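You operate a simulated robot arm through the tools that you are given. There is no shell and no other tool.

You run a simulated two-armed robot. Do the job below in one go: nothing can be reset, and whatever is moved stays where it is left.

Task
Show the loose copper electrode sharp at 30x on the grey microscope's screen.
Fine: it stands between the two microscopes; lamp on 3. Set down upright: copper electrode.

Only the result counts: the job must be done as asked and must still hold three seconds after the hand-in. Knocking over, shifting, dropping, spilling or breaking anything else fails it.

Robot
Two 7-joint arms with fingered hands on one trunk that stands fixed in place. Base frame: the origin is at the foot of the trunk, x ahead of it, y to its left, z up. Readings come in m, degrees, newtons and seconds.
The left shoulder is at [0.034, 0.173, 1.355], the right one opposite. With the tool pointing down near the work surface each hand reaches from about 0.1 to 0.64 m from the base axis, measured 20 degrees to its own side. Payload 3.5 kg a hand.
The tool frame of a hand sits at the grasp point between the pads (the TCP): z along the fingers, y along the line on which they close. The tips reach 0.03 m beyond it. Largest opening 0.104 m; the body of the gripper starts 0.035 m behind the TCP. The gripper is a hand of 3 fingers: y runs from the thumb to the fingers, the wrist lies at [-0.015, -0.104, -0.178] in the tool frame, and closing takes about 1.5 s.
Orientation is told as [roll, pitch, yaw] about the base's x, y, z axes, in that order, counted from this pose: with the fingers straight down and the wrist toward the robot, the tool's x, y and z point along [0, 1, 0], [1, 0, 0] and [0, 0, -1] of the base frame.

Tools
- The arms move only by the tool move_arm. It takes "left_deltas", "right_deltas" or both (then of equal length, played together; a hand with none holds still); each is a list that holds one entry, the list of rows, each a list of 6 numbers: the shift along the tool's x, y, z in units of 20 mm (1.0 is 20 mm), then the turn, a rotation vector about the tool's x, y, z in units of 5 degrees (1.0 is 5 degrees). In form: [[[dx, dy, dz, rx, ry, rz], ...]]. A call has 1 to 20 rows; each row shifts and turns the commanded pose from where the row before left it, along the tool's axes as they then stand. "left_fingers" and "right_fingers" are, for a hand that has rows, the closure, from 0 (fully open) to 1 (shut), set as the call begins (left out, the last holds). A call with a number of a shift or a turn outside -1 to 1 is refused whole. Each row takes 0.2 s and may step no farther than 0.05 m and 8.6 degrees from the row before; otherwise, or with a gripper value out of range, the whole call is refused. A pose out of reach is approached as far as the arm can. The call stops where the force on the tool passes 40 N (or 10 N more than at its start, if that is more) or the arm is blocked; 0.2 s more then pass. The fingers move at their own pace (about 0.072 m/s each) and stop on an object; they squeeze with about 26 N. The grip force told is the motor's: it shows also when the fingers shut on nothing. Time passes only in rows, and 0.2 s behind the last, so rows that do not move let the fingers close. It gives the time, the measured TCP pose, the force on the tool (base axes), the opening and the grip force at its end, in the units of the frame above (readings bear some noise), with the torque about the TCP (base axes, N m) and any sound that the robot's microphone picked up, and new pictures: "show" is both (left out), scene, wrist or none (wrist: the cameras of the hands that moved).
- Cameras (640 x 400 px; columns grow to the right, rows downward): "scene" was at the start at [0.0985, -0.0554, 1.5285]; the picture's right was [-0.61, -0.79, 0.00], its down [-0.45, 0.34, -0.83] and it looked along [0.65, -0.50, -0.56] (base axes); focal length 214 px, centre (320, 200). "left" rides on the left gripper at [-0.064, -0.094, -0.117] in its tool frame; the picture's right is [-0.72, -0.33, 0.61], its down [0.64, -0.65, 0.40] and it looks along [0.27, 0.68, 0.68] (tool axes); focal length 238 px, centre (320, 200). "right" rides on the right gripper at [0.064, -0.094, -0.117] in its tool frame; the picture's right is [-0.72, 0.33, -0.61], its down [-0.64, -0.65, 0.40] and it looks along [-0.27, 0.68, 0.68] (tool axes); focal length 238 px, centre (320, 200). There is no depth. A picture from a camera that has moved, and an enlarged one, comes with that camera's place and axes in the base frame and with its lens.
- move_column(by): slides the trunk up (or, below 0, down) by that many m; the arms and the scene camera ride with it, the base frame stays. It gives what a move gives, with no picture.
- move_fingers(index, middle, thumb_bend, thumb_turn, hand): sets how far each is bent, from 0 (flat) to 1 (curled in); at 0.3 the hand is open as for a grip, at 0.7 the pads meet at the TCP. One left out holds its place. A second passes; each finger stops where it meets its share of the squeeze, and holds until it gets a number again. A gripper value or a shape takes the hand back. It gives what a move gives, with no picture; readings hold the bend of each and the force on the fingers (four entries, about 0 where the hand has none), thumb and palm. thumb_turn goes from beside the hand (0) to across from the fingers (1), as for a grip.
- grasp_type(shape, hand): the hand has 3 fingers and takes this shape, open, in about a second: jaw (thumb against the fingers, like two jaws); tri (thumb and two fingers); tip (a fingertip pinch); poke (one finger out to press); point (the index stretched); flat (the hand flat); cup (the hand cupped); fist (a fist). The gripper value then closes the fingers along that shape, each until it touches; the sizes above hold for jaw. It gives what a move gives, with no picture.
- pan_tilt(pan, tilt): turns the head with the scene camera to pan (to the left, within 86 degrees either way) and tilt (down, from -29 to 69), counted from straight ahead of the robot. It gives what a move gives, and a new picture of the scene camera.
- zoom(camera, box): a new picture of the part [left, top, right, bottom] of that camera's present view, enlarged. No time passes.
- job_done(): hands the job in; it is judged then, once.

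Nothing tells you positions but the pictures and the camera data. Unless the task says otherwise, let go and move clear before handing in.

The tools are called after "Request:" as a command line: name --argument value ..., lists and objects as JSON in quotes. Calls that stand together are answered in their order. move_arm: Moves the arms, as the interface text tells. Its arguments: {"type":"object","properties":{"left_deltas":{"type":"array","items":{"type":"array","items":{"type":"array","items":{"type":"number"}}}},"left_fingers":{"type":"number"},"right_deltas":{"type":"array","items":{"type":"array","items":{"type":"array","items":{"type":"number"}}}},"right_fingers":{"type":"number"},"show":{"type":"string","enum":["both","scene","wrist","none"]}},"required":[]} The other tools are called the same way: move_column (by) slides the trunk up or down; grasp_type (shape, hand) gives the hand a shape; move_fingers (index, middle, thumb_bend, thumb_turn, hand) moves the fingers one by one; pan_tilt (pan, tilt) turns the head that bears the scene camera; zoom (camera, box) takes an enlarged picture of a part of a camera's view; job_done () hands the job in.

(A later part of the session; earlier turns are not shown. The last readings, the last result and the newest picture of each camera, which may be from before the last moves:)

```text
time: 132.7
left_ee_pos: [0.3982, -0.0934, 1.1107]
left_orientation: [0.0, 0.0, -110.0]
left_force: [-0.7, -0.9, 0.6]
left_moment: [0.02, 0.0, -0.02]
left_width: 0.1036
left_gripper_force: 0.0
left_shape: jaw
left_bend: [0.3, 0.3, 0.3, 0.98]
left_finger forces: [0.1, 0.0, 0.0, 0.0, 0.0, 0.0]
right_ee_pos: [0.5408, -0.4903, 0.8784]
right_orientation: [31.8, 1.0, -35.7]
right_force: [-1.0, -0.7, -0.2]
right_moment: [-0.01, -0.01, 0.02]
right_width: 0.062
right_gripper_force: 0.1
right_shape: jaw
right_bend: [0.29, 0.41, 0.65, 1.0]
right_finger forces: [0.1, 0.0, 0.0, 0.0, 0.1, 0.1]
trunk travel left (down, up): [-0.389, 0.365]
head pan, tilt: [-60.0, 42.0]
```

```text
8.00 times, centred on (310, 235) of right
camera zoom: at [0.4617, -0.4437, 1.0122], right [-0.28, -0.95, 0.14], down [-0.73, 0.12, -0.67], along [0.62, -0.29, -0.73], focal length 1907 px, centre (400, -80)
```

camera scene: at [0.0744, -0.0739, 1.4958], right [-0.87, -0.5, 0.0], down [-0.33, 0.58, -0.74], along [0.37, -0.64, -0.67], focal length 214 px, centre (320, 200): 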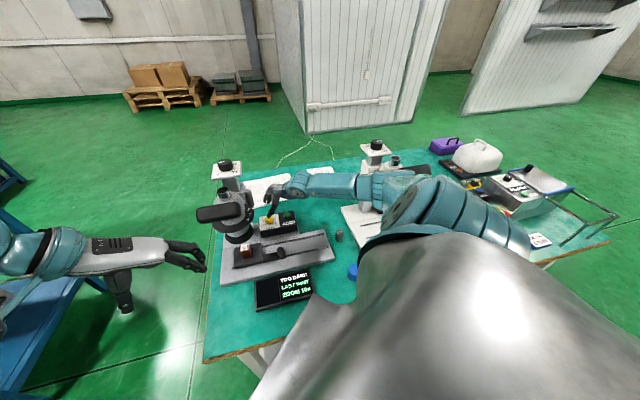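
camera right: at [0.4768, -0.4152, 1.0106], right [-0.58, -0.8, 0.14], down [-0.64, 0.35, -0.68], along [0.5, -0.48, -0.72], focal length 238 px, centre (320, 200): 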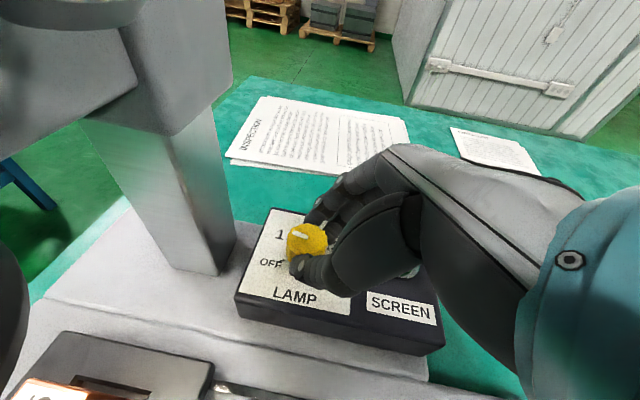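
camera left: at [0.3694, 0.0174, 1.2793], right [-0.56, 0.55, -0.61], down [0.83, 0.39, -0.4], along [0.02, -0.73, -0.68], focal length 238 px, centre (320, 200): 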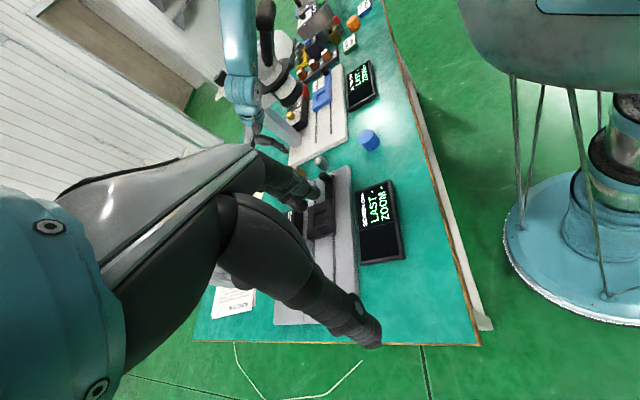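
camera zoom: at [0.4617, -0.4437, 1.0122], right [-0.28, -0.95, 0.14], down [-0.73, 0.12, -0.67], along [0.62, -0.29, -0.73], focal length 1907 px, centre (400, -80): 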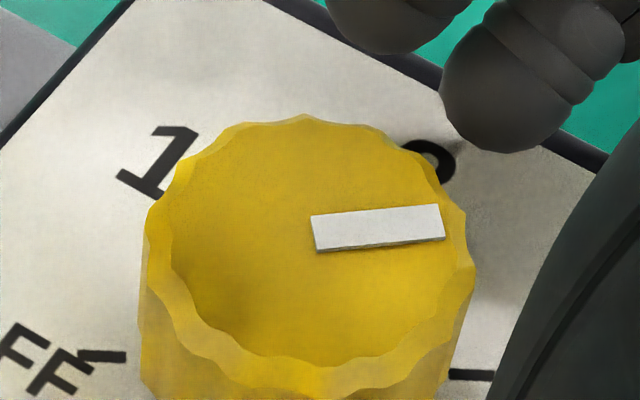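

The pointer needs about 8° more to line up with the 3 tick. One small final bite.

Request:
move_arm --right_deltas '[[[0, 0, 0, 0, 0, 0], [0, 0, 0, 0, 0, 0], [0, 0, 0, 0, 0, 0], [0, -0.05, 0, -0.45, 0, 0.72], [0, -0.05, 0, -0.45, 0, 0.72], [0, 0, 0, 0, 0, 0]]]' --right_fingers 1.0 --show "none"

Request:
move_arm --right_deltas '[[[0, 0, 0, 0, 0, 0], [0, 0, 0, 0, 0, 0], [0, 0, 0, 0, 0, 0]]]' --right_fingers 0.4 --show "none"

Request:
zoom --camera "right" --box '[270, 200, 350, 260]'

Request:
zoom --camera "scene" --box '[262, 204, 286, 220]'

```text
time: 134.1
left_ee_pos: [0.3975, -0.0926, 1.1108]
left_orientation: [0.0, 0.0, -110.1]
left_force: [0.1, 0.3, -0.2]
left_moment: [0.01, 0.02, 0.04]
left_width: 0.1036
left_gripper_force: 0.0
left_shape: jaw
left_bend: [0.3, 0.3, 0.3, 0.98]
left_finger forces: [0.0, 0.0, 0.0, 0.0, 0.1, 0.1]
right_ee_pos: [0.5375, -0.4888, 0.8779]
right_orientation: [31.7, 0.9, -44.2]
right_force: [3.5, 0.7, 1.0]
right_moment: [0.03, -0.07, 0.03]
right_width: 0.0234
right_gripper_force: 25.3
right_shape: jaw
right_bend: [0.74, 0.56, 0.75, 1.0]
right_finger forces: [16.1, 8.0, 0.0, 0.0, 23.0, 0.1]
trunk travel left (down, up): [-0.389, 0.365]
head pan, tilt: [-60.0, 42.0]
```

```text
time: 134.9
left_ee_pos: [0.3975, -0.094, 1.1106]
left_orientation: [-0.1, 0.0, -109.9]
left_force: [0.5, 0.1, 0.5]
left_moment: [-0.04, -0.01, 0.0]
left_width: 0.1037
left_gripper_force: 0.0
left_shape: jaw
left_bend: [0.3, 0.3, 0.3, 0.98]
left_finger forces: [0.0, 0.1, 0.0, 0.0, 0.0, 0.0]
right_ee_pos: [0.5366, -0.4907, 0.8777]
right_orientation: [31.7, 0.9, -44.3]
right_force: [0.3, 0.6, 0.5]
right_moment: [0.01, 0.02, -0.03]
right_width: 0.0619
right_gripper_force: 0.1
right_shape: jaw
right_bend: [0.29, 0.41, 0.65, 1.0]
right_finger forces: [0.1, 0.0, 0.1, 0.0, 0.0, 0.1]
trunk travel left (down, up): [-0.389, 0.365]
head pan, tilt: [-60.0, 42.0]
```

```text
6.67 times, centred on (310, 230) of right
camera zoom: at [0.4678, -0.4313, 1.0119], right [-0.42, -0.9, 0.14], down [-0.71, 0.22, -0.67], along [0.57, -0.38, -0.73], focal length 1589 px, centre (387, 0)
```

zoom: 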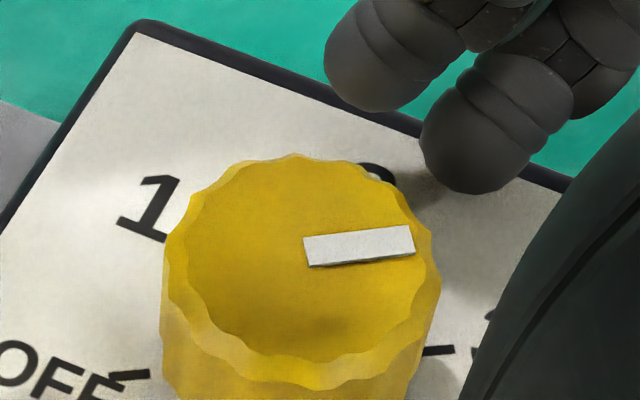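

```text
16.00 times, centred on (274, 212) of scene
camera zoom: at [0.0834, -0.0739, 1.4555], right [-0.87, -0.5, 0.0], down [-0.33, 0.58, -0.74], along [0.37, -0.64, -0.67], focal length 3432 px, centre (1056, 8)
```

zoom: 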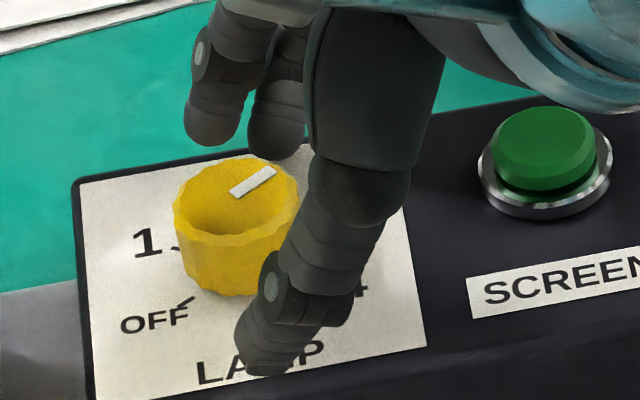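

The pointer now lines up with the 3 tick to within about 2°. I'll lift the hand away and look at the zoom lever and the dial from a better spot.

Request:
move_arm --right_deltas '[[[0.4, 0, -0.64, 0, 0, 0], [0.53, 0, -0.848, 0, 0, 0], [0.2, -0.5, -0.848, 0, 0, 0], [0.2, -0.8, -0.848, 0, 0, 0], [0, -0.8, -0.848, 0, 0, 0], [0, -0.8, -0.848, 0, 0, 0]]]'

Request:
zoom --camera "right" --box '[0, 0, 320, 240]'

Request:
zoom --camera "scene" --box '[190, 140, 330, 250]'

Request:
zoom --camera "scene" --box '[255, 200, 305, 240]'

```text
time: 136.3
left_ee_pos: [0.397, -0.0939, 1.1112]
left_orientation: [0.0, 0.0, -110.0]
left_force: [-0.2, -0.5, -0.1]
left_moment: [0.01, 0.02, 0.02]
left_width: 0.1036
left_gripper_force: 0.0
left_shape: jaw
left_bend: [0.3, 0.3, 0.3, 0.98]
left_finger forces: [0.1, 0.1, 0.1, 0.0, 0.1, 0.2]
right_ee_pos: [0.4766, -0.4711, 0.9773]
right_orientation: [31.7, 0.9, -44.2]
right_force: [0.4, 0.0, -0.6]
right_moment: [0.03, -0.01, 0.02]
right_width: 0.062
right_gripper_force: 0.0
right_shape: jaw
right_bend: [0.29, 0.41, 0.65, 1.0]
right_finger forces: [0.0, 0.1, 0.0, 0.0, 0.0, 0.0]
trunk travel left (down, up): [-0.389, 0.365]
head pan, tilt: [-60.0, 42.0]
camera scene: at [0.0831, -0.0735, 1.4556], right [-0.87, -0.5, 0.0], down [-0.33, 0.58, -0.74], along [0.37, -0.64, -0.67], focal length 214 px, centre (320, 200)
camera right: at [0.4068, -0.4123, 1.111], right [-0.42, -0.9, 0.14], down [-0.71, 0.22, -0.67], along [0.57, -0.38, -0.73], focal length 238 px, centre (320, 200)
```

scene: 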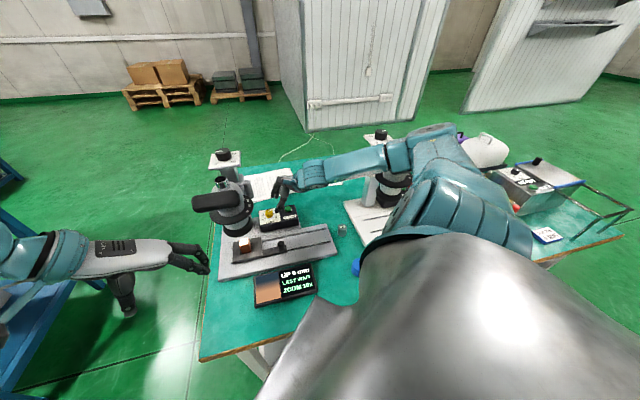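
right: 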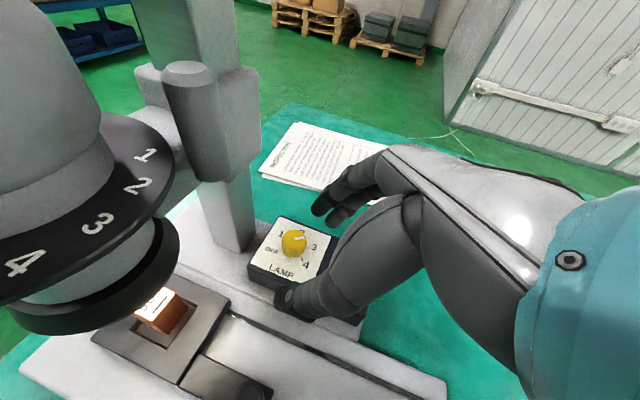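

```text
1.67 times, centred on (160, 120) of right
camera zoom: at [0.4068, -0.4123, 1.111], right [-0.42, -0.9, 0.14], down [-0.71, 0.22, -0.67], along [0.57, -0.38, -0.73], focal length 397 px, centre (587, 333)
```

zoom: 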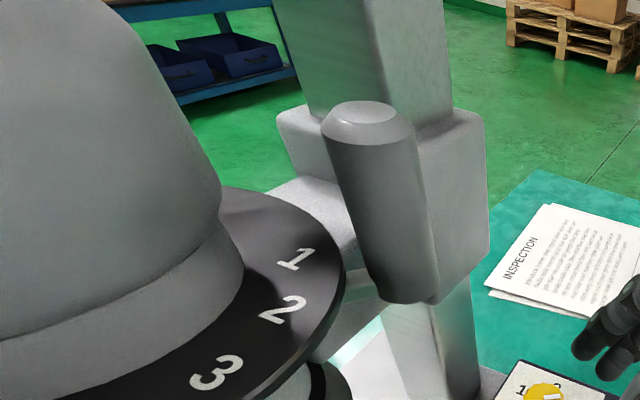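

```text
3.64 times, centred on (260, 195) of scene
camera zoom: at [0.0831, -0.0735, 1.4556], right [-0.87, -0.5, 0.0], down [-0.33, 0.58, -0.74], along [0.37, -0.64, -0.67], focal length 780 px, centre (538, 218)
```

zoom: 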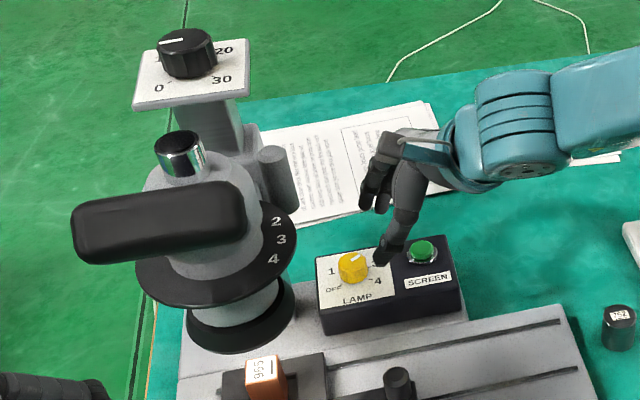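

```text
10.00 times, centred on (280, 220) of scene
camera zoom: at [0.0831, -0.0735, 1.4556], right [-0.87, -0.5, 0.0], down [-0.33, 0.58, -0.74], along [0.37, -0.64, -0.67], focal length 2145 px, centre (720, 0)
```

zoom: 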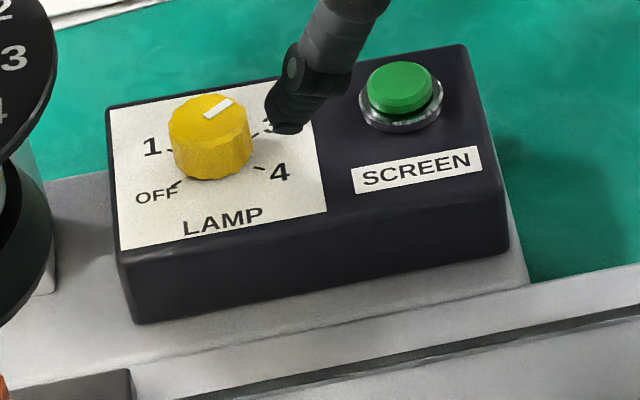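

Request:
zoom --camera "scene" --box '[236, 172, 266, 202]'

Request:
zoom --camera "scene" --box '[200, 140, 250, 180]'

Request:
zoom --camera "right" --box '[130, 90, 230, 190]'

Request:
zoom --camera "scene" --box '[350, 120, 440, 210]'

```text
13.33 times, centred on (251, 187) of scene
camera zoom: at [0.0831, -0.0735, 1.4556], right [-0.87, -0.5, 0.0], down [-0.33, 0.58, -0.74], along [0.37, -0.64, -0.67], focal length 2860 px, centre (1240, 373)
```

zoom: 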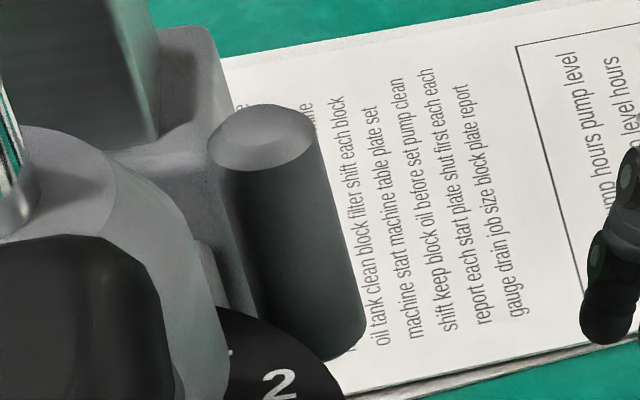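

```text
10.00 times, centred on (225, 160) of scene
camera zoom: at [0.0831, -0.0735, 1.4556], right [-0.87, -0.5, 0.0], down [-0.33, 0.58, -0.74], along [0.37, -0.64, -0.67], focal length 2145 px, centre (1270, 600)
```

zoom: 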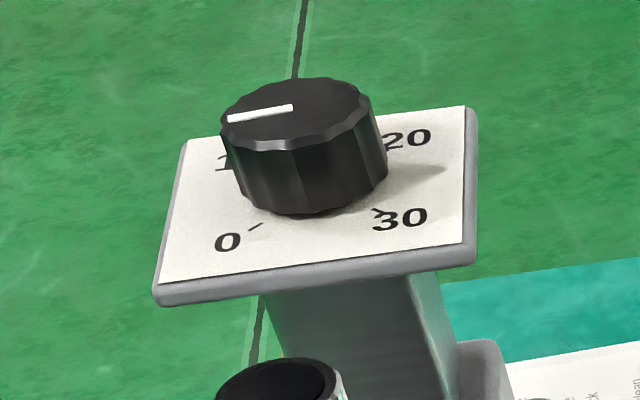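

```text
4.00 times, centred on (180, 140) of right
camera zoom: at [0.4068, -0.4123, 1.111], right [-0.42, -0.9, 0.14], down [-0.71, 0.22, -0.67], along [0.57, -0.38, -0.73], focal length 953 px, centre (880, 440)
```

zoom: 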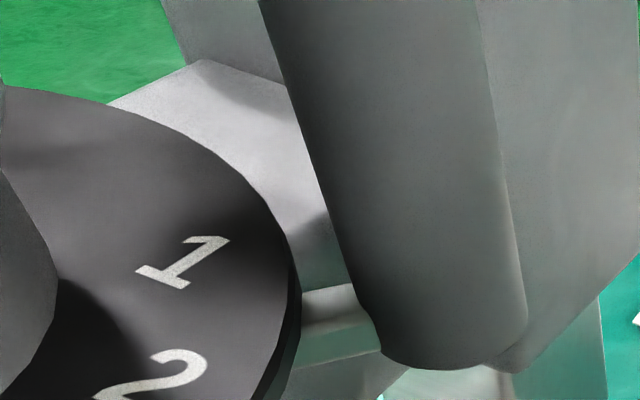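

```text
4.44 times, centred on (395, 165) of scene
camera zoom: at [0.0831, -0.0735, 1.4556], right [-0.87, -0.5, 0.0], down [-0.33, 0.58, -0.74], along [0.37, -0.64, -0.67], focal length 953 px, centre (-13, 356)
```

zoom: 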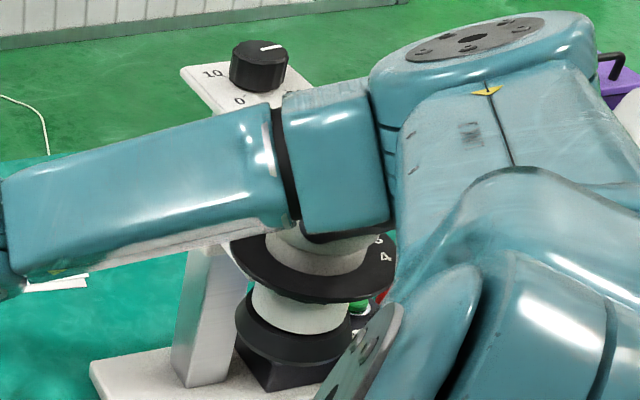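

The lamp pointer sits at 3. The post beside the disc is the zoom lever (on an arm from the head) standing at 1, and the dial plate overhangs it. I'll raise the hand and close the fingers, ready to work on the lever.

Request:
move_arm --right_deltas '[[[0.525, 0, -0.851, 0, 0, 0], [0.525, 0, -0.851, 0, 0, 0], [0.525, 0, -0.851, 0, 0, 0], [0.525, 0, -0.851, 0, 0, 0], [0.525, 0, -0.851, 0, 0, 0], [0.525, 0, -0.851, 0, 0, 0], [0.525, 0, -0.851, 0, 0, 0], [0, 0, 0, 0, -1, 0], [0, 0, 0, 0, -1, 0]]]' --right_fingers 1.0

Request:
zoom --camera "right" --box '[100, 60, 400, 300]'

```text
time: 138.3
left_ee_pos: [0.3978, -0.0934, 1.1097]
left_orientation: [0.0, 0.0, -110.0]
left_force: [0.1, -0.7, -0.9]
left_moment: [-0.01, -0.01, -0.03]
left_width: 0.1035
left_gripper_force: 0.0
left_shape: jaw
left_bend: [0.3, 0.3, 0.3, 0.98]
left_finger forces: [0.0, 0.0, 0.1, 0.1, 0.0, 0.1]
right_ee_pos: [0.4793, -0.4733, 1.1167]
right_orientation: [21.6, 0.9, -44.1]
right_force: [-0.3, -0.4, 0.4]
right_moment: [0.03, 0.04, 0.0]
right_width: 0.0
right_gripper_force: 26.2
right_shape: jaw
right_bend: [0.7, 0.7, 0.47, 1.0]
right_finger forces: [0.0, 0.1, 0.0, 0.1, 0.0, 0.0]
trunk travel left (down, up): [-0.389, 0.365]
head pan, tilt: [-60.0, 42.0]
camera scene: at [0.0835, -0.0737, 1.4555], right [-0.87, -0.5, 0.0], down [-0.33, 0.58, -0.74], along [0.37, -0.64, -0.67], focal length 214 px, centre (320, 200)
camera right: at [0.4249, -0.3972, 1.2492], right [-0.39, -0.87, 0.3], down [-0.79, 0.14, -0.6], along [0.48, -0.47, -0.74], focal length 238 px, centre (320, 200)
```

scene: 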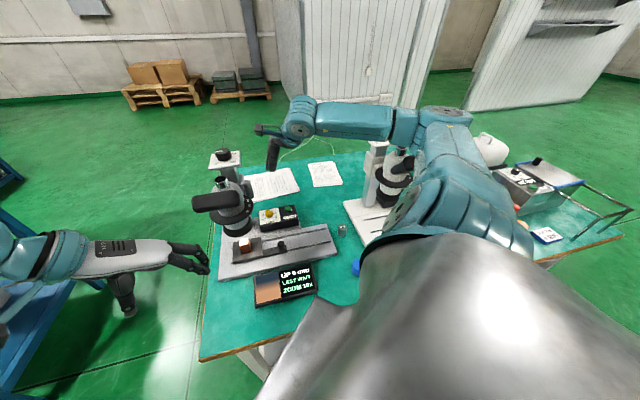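
right: 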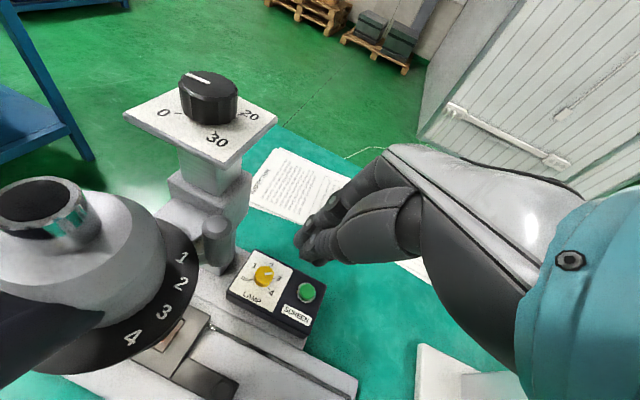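

```text
1.67 times, centred on (250, 180) of right
camera zoom: at [0.4249, -0.3972, 1.2492], right [-0.39, -0.87, 0.3], down [-0.79, 0.14, -0.6], along [0.48, -0.47, -0.74], focal length 397 px, centre (437, 233)
```

zoom: 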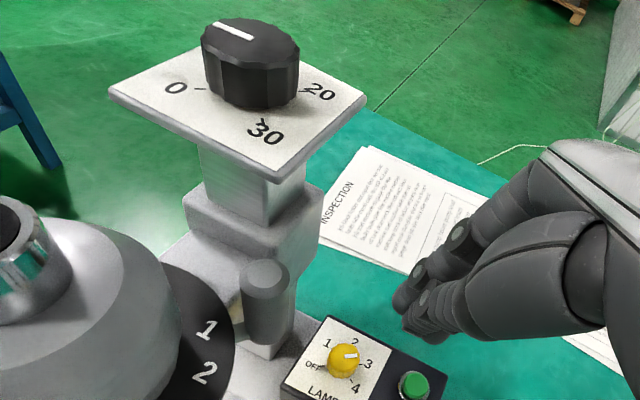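

The view is clear: lamp at 3, dial knob above, zoom lever post at (0.535, -0.412) with its top at z ≈ 1.06. I'll bring the closed fingertips over the post's top to drag it by pressing lightly.

Request:
move_arm --right_deltas '[[[0.706, -0.036, 0.4375, 0, 0, 0], [0.706, -0.036, 0.4375, 0, 0, 0], [0.706, -0.036, 0.4375, 0, 0, 0], [0.5, -0.036, 0.31, 0, 0, 0]]]' --show "wrist"

Request:
zoom --camera "right" --box '[140, 60, 400, 300]'

Request:
zoom --camera "scene" --box '[200, 140, 300, 220]'

```text
time: 139.3
left_ee_pos: [0.3971, -0.0931, 1.112]
left_orientation: [0.0, 0.0, -110.0]
left_force: [0.3, 0.1, 0.5]
left_moment: [0.0, -0.01, 0.04]
left_width: 0.1035
left_gripper_force: 0.0
left_shape: jaw
left_bend: [0.3, 0.3, 0.3, 0.98]
left_finger forces: [0.1, 0.0, 0.0, 0.0, 0.0, 0.1]
right_ee_pos: [0.5202, -0.4272, 1.1046]
right_orientation: [21.7, 0.9, -44.3]
right_force: [0.7, -0.7, -0.1]
right_moment: [-0.01, 0.0, 0.01]
right_width: 0.0
right_gripper_force: 26.2
right_shape: jaw
right_bend: [0.7, 0.7, 0.47, 1.0]
right_finger forces: [0.0, 0.0, 0.0, 0.0, 0.0, 0.0]
trunk travel left (down, up): [-0.389, 0.365]
head pan, tilt: [-60.0, 42.0]
camera right: at [0.4654, -0.3517, 1.238], right [-0.39, -0.87, 0.3], down [-0.79, 0.14, -0.6], along [0.48, -0.47, -0.74], focal length 238 px, centre (320, 200)
```

right: 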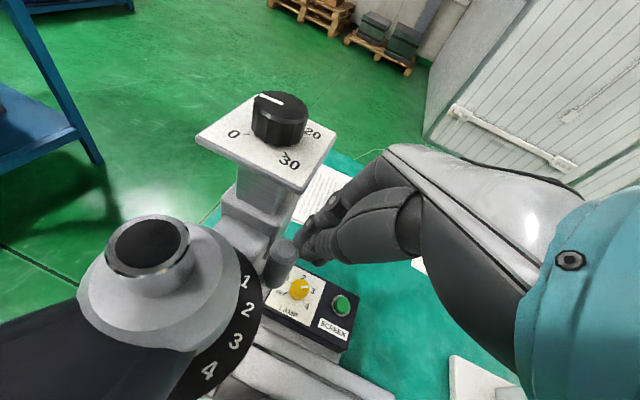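

```text
1.67 times, centred on (270, 180) of right
camera zoom: at [0.4654, -0.3517, 1.238], right [-0.39, -0.87, 0.3], down [-0.79, 0.14, -0.6], along [0.48, -0.47, -0.74], focal length 397 px, centre (403, 233)
```

zoom: 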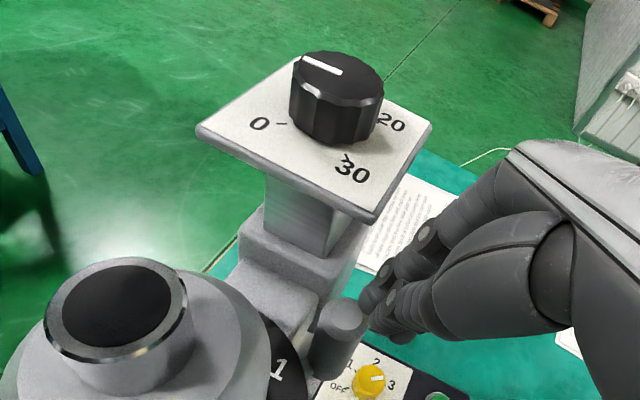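

```text
5.00 times, centred on (250, 180) of scene
camera zoom: at [0.0835, -0.0737, 1.4555], right [-0.87, -0.5, 0.0], down [-0.33, 0.58, -0.74], along [0.37, -0.64, -0.67], focal length 1072 px, centre (670, 300)
```

zoom: 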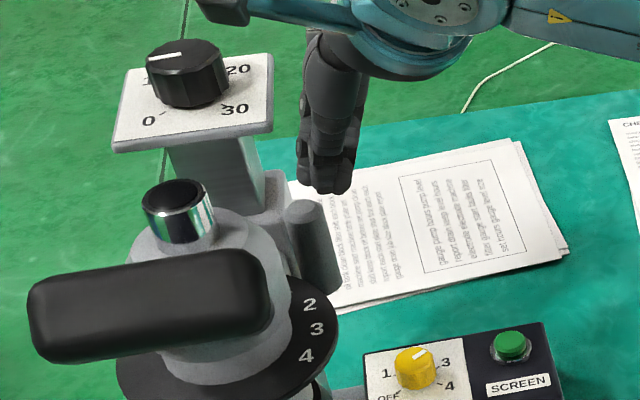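

Request:
move_arm --right_deltas '[[[0.46, 0.15, 0.18, 0, 0, 0], [-0.0736, 0, 0.186, 0, 0, 0], [-0.0736, 0, 0.186, 0, 0, 0]]]' --show "wrist"

Request:
zoom --camera "right" --box '[200, 160, 400, 320]'

Request:
zoom --camera "scene" --box '[210, 150, 290, 210]'

```text
time: 140.1
left_ee_pos: [0.3988, -0.0934, 1.1114]
left_orientation: [0.0, 0.0, -110.1]
left_force: [0.6, -0.3, -0.2]
left_moment: [0.0, -0.03, 0.01]
left_width: 0.1036
left_gripper_force: 0.1
left_shape: jaw
left_bend: [0.3, 0.3, 0.3, 0.98]
left_finger forces: [0.1, 0.0, 0.1, 0.0, 0.0, 0.0]
right_ee_pos: [0.5287, -0.4217, 1.0968]
right_orientation: [21.8, 0.9, -44.3]
right_force: [-0.9, 1.2, -0.5]
right_moment: [0.03, -0.02, 0.0]
right_width: 0.0
right_gripper_force: 25.7
right_shape: jaw
right_bend: [0.7, 0.7, 0.47, 1.0]
right_finger forces: [0.0, 0.1, 0.0, 0.0, 0.1, 0.1]
trunk travel left (down, up): [-0.389, 0.365]
head pan, tilt: [-60.0, 42.0]
camera right: at [0.4745, -0.3464, 1.2302], right [-0.39, -0.87, 0.3], down [-0.79, 0.14, -0.6], along [0.48, -0.47, -0.74], focal length 238 px, centre (320, 200)
```

right: 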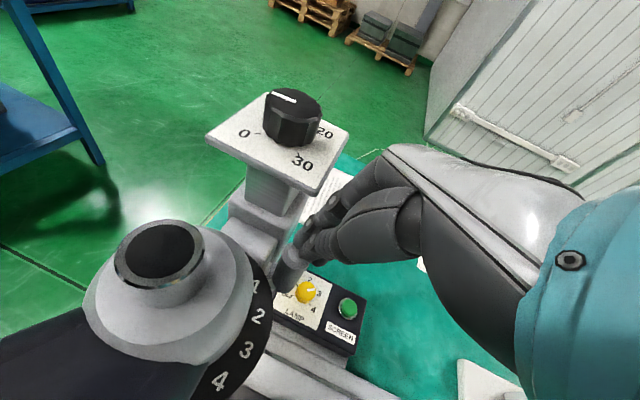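

```text
2.50 times, centred on (300, 240) of right
camera zoom: at [0.4745, -0.3464, 1.2302], right [-0.39, -0.87, 0.3], down [-0.79, 0.14, -0.6], along [0.48, -0.47, -0.74], focal length 596 px, centre (370, 100)
```

zoom: 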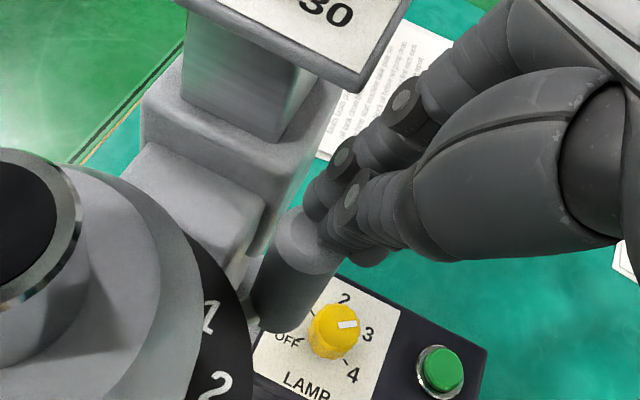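

```text
6.67 times, centred on (250, 180) of scene
camera zoom: at [0.0837, -0.0737, 1.4555], right [-0.87, -0.5, 0.0], down [-0.33, 0.58, -0.74], along [0.37, -0.64, -0.67], focal length 1430 px, centre (787, 333)
```

zoom: 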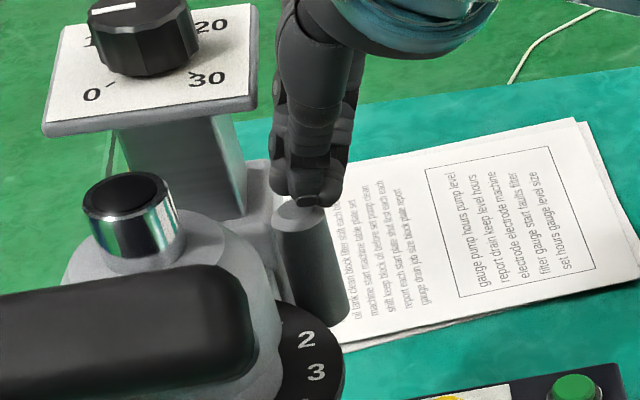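

Request:
move_arm --right_deltas '[[[-0.0736, 0, 0.186, 0, 0, 0], [-0.055, 0, 0.14, 0, 0, 0], [-0.037, 0, 0.093, 0, 0, 0]]]' --show "none"

```text
time: 140.9
left_ee_pos: [0.3957, -0.0936, 1.1124]
left_orientation: [0.1, 0.1, -110.0]
left_force: [0.0, -0.2, 0.0]
left_moment: [0.02, 0.01, 0.02]
left_width: 0.1038
left_gripper_force: 0.0
left_shape: jaw
left_bend: [0.3, 0.3, 0.3, 0.98]
left_finger forces: [0.1, 0.0, 0.0, 0.1, 0.0, 0.0]
right_ee_pos: [0.5281, -0.4229, 1.0913]
right_orientation: [22.0, 0.4, -44.2]
right_force: [-4.8, -3.6, 17.9]
right_moment: [0.02, 0.08, 0.05]
right_width: 0.0
right_gripper_force: 25.9
right_shape: jaw
right_bend: [0.7, 0.7, 0.47, 1.0]
right_finger forces: [0.1, 0.0, 0.0, 0.1, 0.0, 0.1]
trunk travel left (down, up): [-0.389, 0.365]
head pan, tilt: [-60.0, 42.0]
```

Contact with 18 N. I'll drag gently along the arc (clockwise, toward -x) by 1 cm and see whether the lever follows.

Request:
move_arm --right_deltas '[[[-0.0814, -0.09, -0.031, 0, 0, 0], [-0.0814, -0.09, -0.031, 0, 0, 0], [-0.0814, -0.09, -0.031, 0, 0, 0], [-0.0814, -0.09, -0.031, 0, 0, 0]]]' --show "none"

Request:
zoom --camera "right" --box '[200, 160, 400, 320]'

Request:
zoom --camera "scene" --box '[200, 160, 330, 310]'

```text
time: 141.9
left_ee_pos: [0.3961, -0.0919, 1.1128]
left_orientation: [0.1, 0.0, -110.0]
left_force: [0.1, -0.3, -0.7]
left_moment: [0.01, 0.01, -0.02]
left_width: 0.1037
left_gripper_force: 0.1
left_shape: jaw
left_bend: [0.3, 0.3, 0.3, 0.98]
left_finger forces: [0.1, 0.1, 0.1, 0.0, 0.1, 0.0]
right_ee_pos: [0.5184, -0.4218, 1.0899]
right_orientation: [21.9, 0.8, -44.2]
right_force: [1.1, -2.2, 20.0]
right_moment: [0.04, -0.3, -0.07]
right_width: 0.0001
right_gripper_force: 26.3
right_shape: jaw
right_bend: [0.7, 0.7, 0.47, 1.0]
right_finger forces: [34.3, 0.1, 0.0, 0.0, 0.0, 0.0]
trunk travel left (down, up): [-0.389, 0.365]
head pan, tilt: [-60.0, 42.0]
```

```text
2.50 times, centred on (300, 240) of right
camera zoom: at [0.4628, -0.346, 1.2231], right [-0.39, -0.87, 0.3], down [-0.78, 0.14, -0.61], along [0.49, -0.47, -0.74], focal length 596 px, centre (370, 100)
```

zoom: 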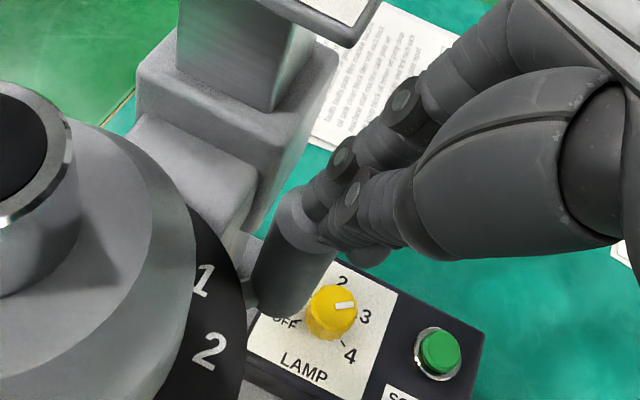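

```text
2.67 times, centred on (265, 235) of scene
camera zoom: at [0.0817, -0.0728, 1.4558], right [-0.87, -0.5, 0.0], down [-0.33, 0.58, -0.74], along [0.37, -0.64, -0.67], focal length 572 px, centre (467, 107)
```

zoom: 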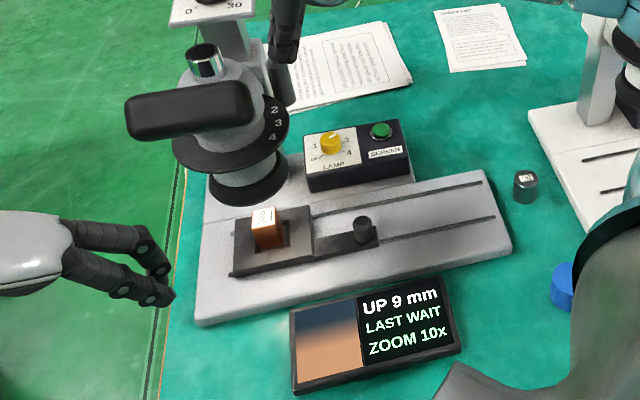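

Request:
zoom --camera "scene" --box '[225, 160, 275, 200]'

Request:
zoom --camera "right" --box '[250, 200, 330, 280]'

```text
10.00 times, centred on (250, 180) of scene
camera zoom: at [0.0817, -0.0728, 1.4558], right [-0.87, -0.5, 0.0], down [-0.33, 0.58, -0.74], along [0.37, -0.64, -0.67], focal length 2145 px, centre (1020, 400)
```

zoom: 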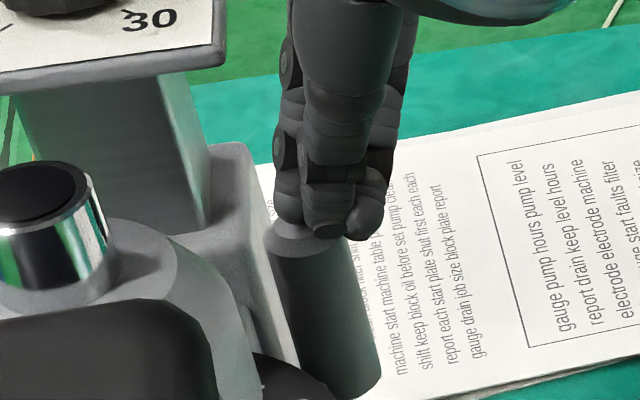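

```text
5.00 times, centred on (290, 240) of right
camera zoom: at [0.4628, -0.346, 1.2231], right [-0.39, -0.87, 0.3], down [-0.78, 0.14, -0.61], along [0.49, -0.47, -0.74], focal length 1192 px, centre (470, 0)
```

zoom: 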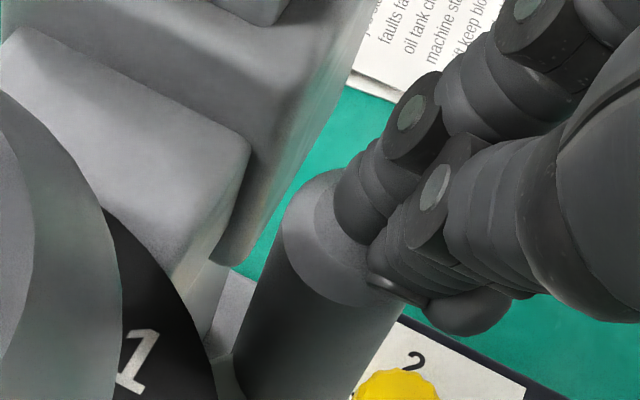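

The lever followed only partly (about 4 mm) and the fingers slipped, so pushing its side will work better. I'll lift and switch to the poke shape to get a single slim finger.

Request:
move_arm --right_deltas '[[[0.2, 0, -0.6, 0, 0, 0], [0.2, -0.3, -0.9, 0, 0, 0], [0, -0.6, -0.9, 0, 0, 0], [-0.3, -0.6, -0.5, 0, 0, 0], [-0.6, -0.4, 0, 0, 0, 0], [-0.6, -0.4, 0, 0, 0, 0]]]' --show "none"

Request:
grasp_type --hand "right" --shape "poke"

Request:
zoom --camera "right" --box '[0, 0, 640, 400]'

Request:
zoom --camera "scene" --box '[200, 100, 330, 230]'

```text
time: 143.3
left_ee_pos: [0.3976, -0.0938, 1.1107]
left_orientation: [0.0, 0.0, -110.0]
left_force: [-1.1, 0.1, -0.1]
left_moment: [0.03, -0.01, 0.01]
left_width: 0.1035
left_gripper_force: 0.0
left_shape: jaw
left_bend: [0.3, 0.3, 0.3, 0.98]
left_finger forces: [0.0, 0.0, 0.0, 0.0, 0.0, 0.0]
right_ee_pos: [0.4555, -0.4201, 1.1341]
right_orientation: [21.8, 0.9, -44.2]
right_force: [0.1, 0.3, -0.3]
right_moment: [0.02, -0.04, 0.0]
right_width: 0.0
right_gripper_force: 25.8
right_shape: jaw
right_bend: [0.7, 0.7, 0.47, 1.0]
right_finger forces: [0.0, 0.0, 0.1, 0.1, 0.0, 0.1]
trunk travel left (down, up): [-0.389, 0.365]
head pan, tilt: [-60.0, 42.0]
```

```text
time: 144.2
left_ee_pos: [0.3978, -0.0937, 1.1105]
left_orientation: [0.0, 0.1, -110.0]
left_force: [0.6, -0.1, 0.7]
left_moment: [-0.03, -0.01, 0.02]
left_width: 0.1036
left_gripper_force: 0.0
left_shape: jaw
left_bend: [0.3, 0.3, 0.3, 0.98]
left_finger forces: [0.0, 0.1, 0.1, 0.1, 0.1, 0.1]
right_ee_pos: [0.4569, -0.4192, 1.1347]
right_orientation: [21.7, 0.9, -44.3]
right_force: [1.3, -0.3, -0.6]
right_moment: [0.0, -0.05, 0.0]
right_width: 0.0001
right_gripper_force: 0.1
right_shape: poke
right_bend: [0.7, 0.7, 1.0, 1.0]
right_finger forces: [0.0, 0.1, 0.0, 0.1, 0.1, 0.1]
trunk travel left (down, up): [-0.389, 0.365]
head pan, tilt: [-60.0, 42.0]
```

```text
1.00 times, centred on (320, 200) of right (not enlarged: the box is as wide or as high as the picture)
camera zoom: at [0.4027, -0.3449, 1.2676], right [-0.39, -0.87, 0.3], down [-0.79, 0.14, -0.6], along [0.48, -0.47, -0.74], focal length 238 px, centre (320, 200)
```

zoom: 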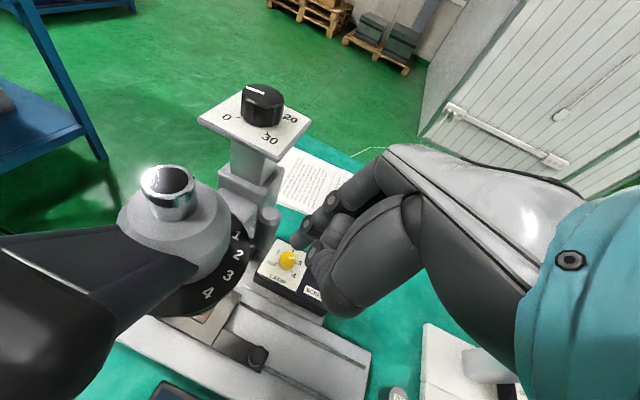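

```text
3.08 times, centred on (265, 165) of scene
camera zoom: at [0.0834, -0.0738, 1.4555], right [-0.87, -0.5, 0.0], down [-0.33, 0.58, -0.74], along [0.37, -0.64, -0.67], focal length 660 px, centre (489, 308)
```

zoom: 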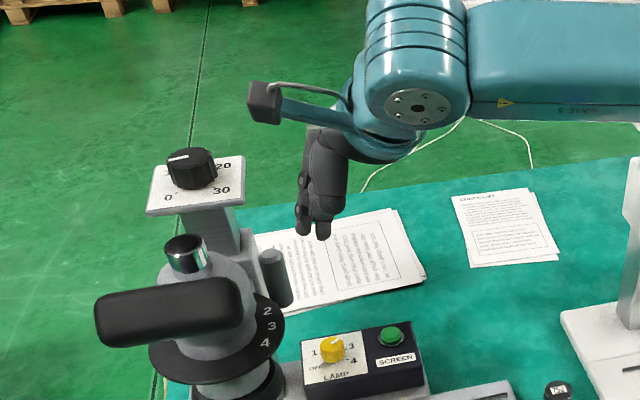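

Request:
move_fingers --hand "right" --index 0.6 --middle 1.0 --thumb_bend 1.0 --thumb_turn 0.5

Request:
zoom --camera "right" --box '[180, 120, 460, 320]'

Request:
zoom --camera "scene" --box '[230, 110, 300, 190]'

```text
time: 145.2
left_ee_pos: [0.3966, -0.0937, 1.1117]
left_orientation: [0.0, 0.0, -110.0]
left_force: [0.8, 0.0, 0.7]
left_moment: [0.01, 0.01, -0.01]
left_width: 0.1035
left_gripper_force: 0.1
left_shape: jaw
left_bend: [0.3, 0.3, 0.3, 0.98]
left_finger forces: [0.1, 0.1, 0.0, 0.0, 0.0, 0.1]
right_ee_pos: [0.4584, -0.4207, 1.1338]
right_orientation: [21.8, 0.9, -44.1]
right_force: [-0.3, 0.4, -0.1]
right_moment: [0.0, -0.02, 0.0]
right_width: 0.0384
right_gripper_force: 0.2
right_shape: fingers
right_bend: [0.6, 1.0, 1.0, 0.51]
right_finger forces: [0.0, 0.0, 0.0, 0.0, 0.0, 0.0]
trunk travel left (down, up): [-0.389, 0.365]
head pan, tilt: [-60.0, 42.0]
```

```text
2.00 times, centred on (320, 220) of right
camera zoom: at [0.4026, -0.3449, 1.2675], right [-0.39, -0.87, 0.3], down [-0.79, 0.14, -0.6], along [0.48, -0.47, -0.74], focal length 477 px, centre (320, 160)
```

zoom: 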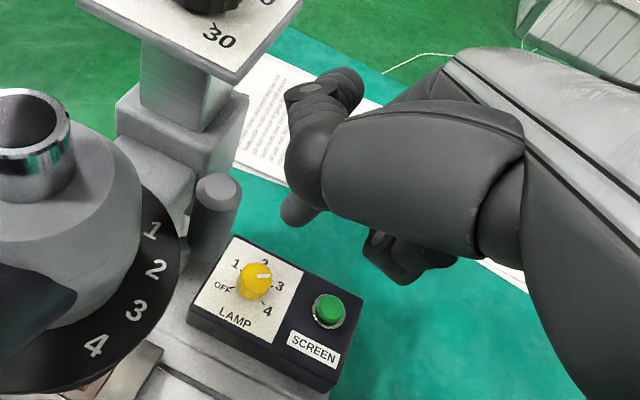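

```text
5.00 times, centred on (265, 150) of scene
camera zoom: at [0.0834, -0.0738, 1.4555], right [-0.87, -0.5, 0.0], down [-0.33, 0.58, -0.74], along [0.37, -0.64, -0.67], focal length 1072 px, centre (595, 450)
```

zoom: 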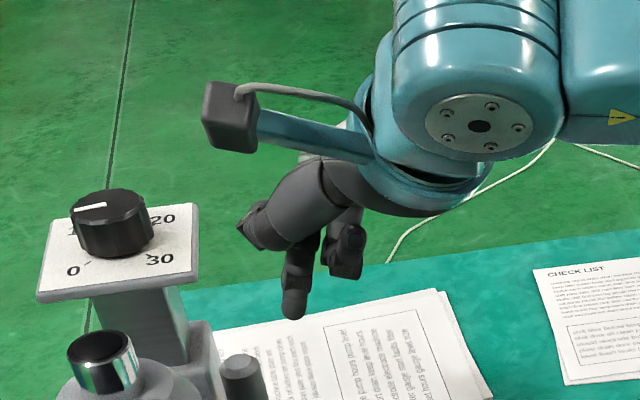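

The two-finger poke isn't slimmer, but the open jaws fit: thumb above the disc edge on one side of the post and fingers on the other, leaning in under the plate. I'll return to the jaw shape and lean the hand to 32°.

Request:
grasp_type --hand "right" --shape "jaw"

Request:
move_arm --right_deltas '[[[0, 0, 0, 0, 1, 0], [0, 0, 0, 0, 1, 0], [0, 0, 0, 0, 0, 0]]]' --right_fingers 0.5 --show "wrist"

```text
time: 146.1
left_ee_pos: [0.3976, -0.0931, 1.1103]
left_orientation: [0.0, 0.0, -110.0]
left_force: [0.0, -0.7, 0.8]
left_moment: [0.03, -0.01, 0.04]
left_width: 0.1036
left_gripper_force: 0.0
left_shape: jaw
left_bend: [0.3, 0.3, 0.3, 0.98]
left_finger forces: [0.1, 0.0, 0.1, 0.0, 0.0, 0.0]
right_ee_pos: [0.4567, -0.4195, 1.1342]
right_orientation: [21.6, 0.9, -44.2]
right_force: [-0.2, 0.1, 0.4]
right_moment: [0.02, -0.03, 0.0]
right_width: 0.1036
right_gripper_force: 0.1
right_shape: jaw
right_bend: [0.3, 0.3, 0.3, 0.97]
right_finger forces: [0.0, 0.0, 0.0, 0.0, 0.0, 0.1]
trunk travel left (down, up): [-0.389, 0.365]
head pan, tilt: [-60.0, 42.0]
```

```text
time: 146.9
left_ee_pos: [0.3974, -0.0942, 1.1105]
left_orientation: [0.0, 0.0, -110.0]
left_force: [0.0, 0.0, -0.3]
left_moment: [0.03, 0.01, -0.03]
left_width: 0.1035
left_gripper_force: 0.0
left_shape: jaw
left_bend: [0.3, 0.3, 0.3, 0.98]
left_finger forces: [0.1, 0.0, 0.0, 0.1, 0.1, 0.1]
right_ee_pos: [0.4564, -0.42, 1.1345]
right_orientation: [31.7, 0.8, -44.1]
right_force: [0.1, 0.2, 0.7]
right_moment: [-0.02, 0.0, -0.02]
right_width: 0.0524
right_gripper_force: 0.1
right_shape: jaw
right_bend: [0.74, 0.44, 0.69, 1.0]
right_finger forces: [0.1, 0.0, 0.1, 0.1, 0.0, 0.0]
trunk travel left (down, up): [-0.389, 0.365]
head pan, tilt: [-60.0, 42.0]
camera right: at [0.3862, -0.3616, 1.2682], right [-0.42, -0.9, 0.14], down [-0.71, 0.22, -0.67], along [0.57, -0.38, -0.73], focal length 238 px, centre (320, 200)
```

right: 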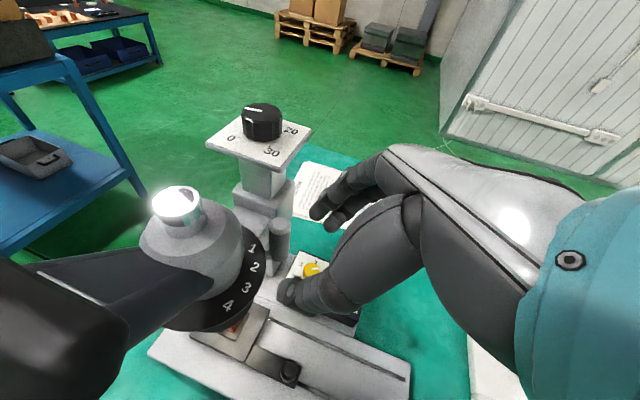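

Request:
move_arm --right_deltas '[[[0.043, 0.83, 0.57, 0, 0, 0], [0.043, 0.83, 0.57, 0, 0, 0], [0.043, 0.83, 0.57, 0, 0, 0]]]' --show "wrist"

Request:
zoom --camera "right" --box '[180, 100, 400, 300]'

Request:
zoom --camera "scene" --box '[210, 140, 290, 210]'

```text
time: 147.7
left_ee_pos: [0.3978, -0.0944, 1.1108]
left_orientation: [-0.2, -0.1, -110.1]
left_force: [0.5, -0.2, -0.6]
left_moment: [-0.02, -0.05, -0.02]
left_width: 0.1036
left_gripper_force: 0.1
left_shape: jaw
left_bend: [0.3, 0.3, 0.3, 0.98]
left_finger forces: [0.0, 0.0, 0.0, 0.1, 0.1, 0.0]
right_ee_pos: [0.5064, -0.4421, 1.1051]
right_orientation: [31.7, 0.9, -44.2]
right_force: [0.1, 0.4, 0.6]
right_moment: [0.0, -0.02, 0.0]
right_width: 0.0527
right_gripper_force: 0.0
right_shape: jaw
right_bend: [0.74, 0.44, 0.69, 1.0]
right_finger forces: [0.1, 0.1, 0.1, 0.1, 0.0, 0.0]
trunk travel left (down, up): [-0.389, 0.365]
head pan, tilt: [-60.0, 42.0]
camera right: at [0.4368, -0.3823, 1.2398], right [-0.42, -0.9, 0.14], down [-0.71, 0.22, -0.67], along [0.57, -0.38, -0.73], focal length 238 px, centre (320, 200)
```

right: 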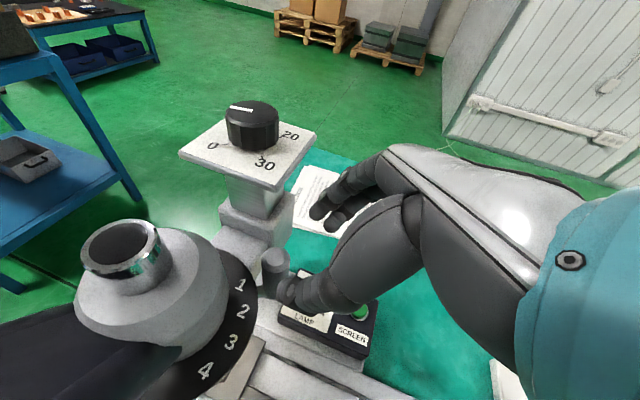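

```text
2.00 times, centred on (290, 200) of right
camera zoom: at [0.4368, -0.3823, 1.2398], right [-0.42, -0.9, 0.14], down [-0.71, 0.22, -0.67], along [0.57, -0.38, -0.73], focal length 477 px, centre (380, 200)
```

zoom: 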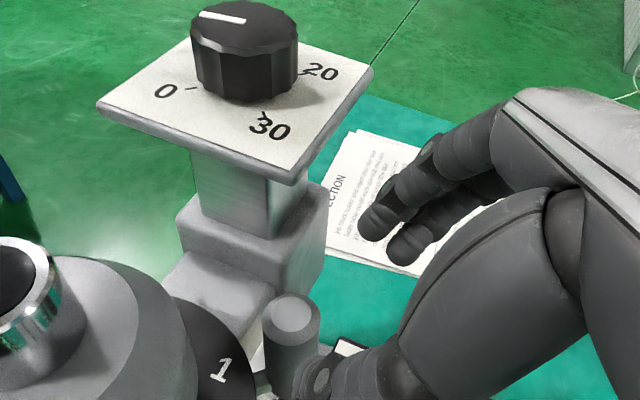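

```text
5.71 times, centred on (250, 175) of scene
camera zoom: at [0.084, -0.0741, 1.4554], right [-0.87, -0.5, 0.0], down [-0.33, 0.58, -0.74], along [0.37, -0.64, -0.67], focal length 1226 px, centre (720, 343)
```

zoom: 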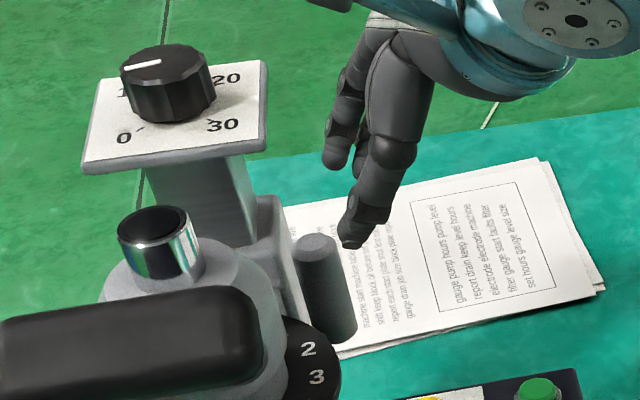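

The post now stands at about (0.5275, -0.412). I'll slide the jaws along the finger direction so thumb and fingers straddle it.

Request:
move_arm --right_deltas '[[[-0.03, -0.06, 0.72, 0, 0, 0], [-0.03, -0.06, 0.72, 0, 0, 0]]]' --right_fingers 0.55 --show "wrist"

Request:
zoom --camera "right" --box '[220, 160, 380, 300]'

Request:
zoom --camera "scene" --box '[220, 155, 280, 205]'

```text
time: 148.3
left_ee_pos: [0.3965, -0.0935, 1.1112]
left_orientation: [0.0, 0.0, -110.0]
left_force: [0.3, -0.6, 0.0]
left_moment: [0.01, 0.02, -0.03]
left_width: 0.1036
left_gripper_force: 0.1
left_shape: jaw
left_bend: [0.3, 0.3, 0.3, 0.98]
left_finger forces: [0.1, 0.0, 0.0, 0.0, 0.0, 0.1]
right_ee_pos: [0.5141, -0.4282, 1.0814]
right_orientation: [31.7, 0.9, -44.2]
right_force: [-1.0, 0.0, -0.4]
right_moment: [0.02, 0.01, -0.04]
right_width: 0.0476
right_gripper_force: 0.1
right_shape: jaw
right_bend: [0.74, 0.47, 0.71, 1.0]
right_finger forces: [0.0, 0.0, 0.0, 0.1, 0.0, 0.0]
trunk travel left (down, up): [-0.389, 0.365]
head pan, tilt: [-60.0, 42.0]
camera right: at [0.4442, -0.3695, 1.2156], right [-0.42, -0.9, 0.14], down [-0.71, 0.22, -0.67], along [0.57, -0.38, -0.73], focal length 238 px, centre (320, 200)
```

right: 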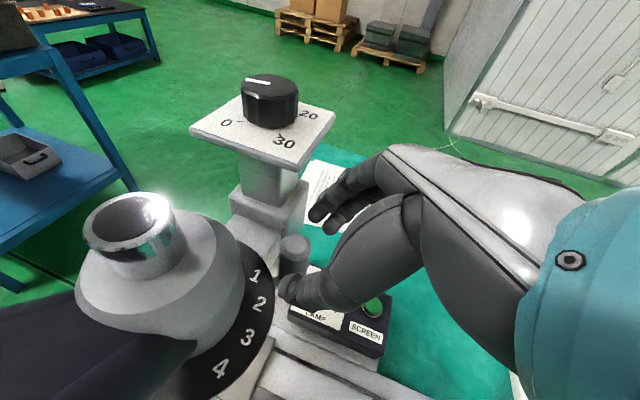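

```text
2.86 times, centred on (300, 230) of right
camera zoom: at [0.4442, -0.3695, 1.2156], right [-0.42, -0.9, 0.14], down [-0.71, 0.22, -0.67], along [0.57, -0.38, -0.73], focal length 681 px, centre (377, 114)
```

zoom: 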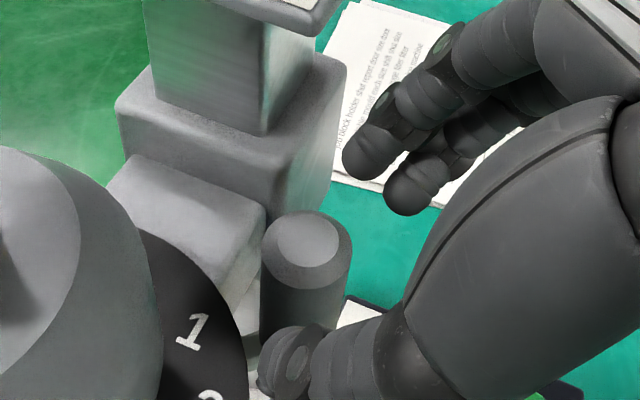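

```text
8.00 times, centred on (250, 180) of scene
camera zoom: at [0.0833, -0.0737, 1.4555], right [-0.87, -0.5, 0.0], down [-0.33, 0.58, -0.74], along [0.37, -0.64, -0.67], focal length 1716 px, centre (880, 360)
```

zoom: 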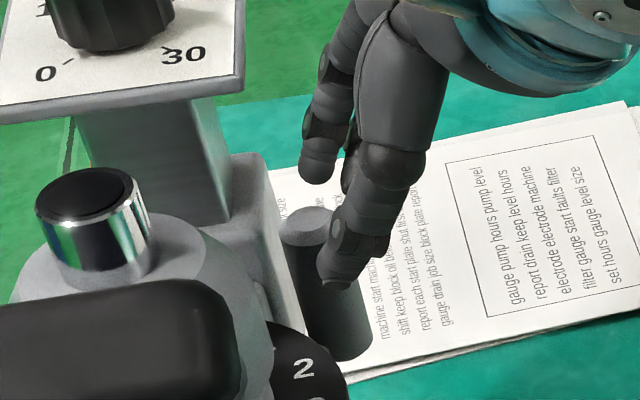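

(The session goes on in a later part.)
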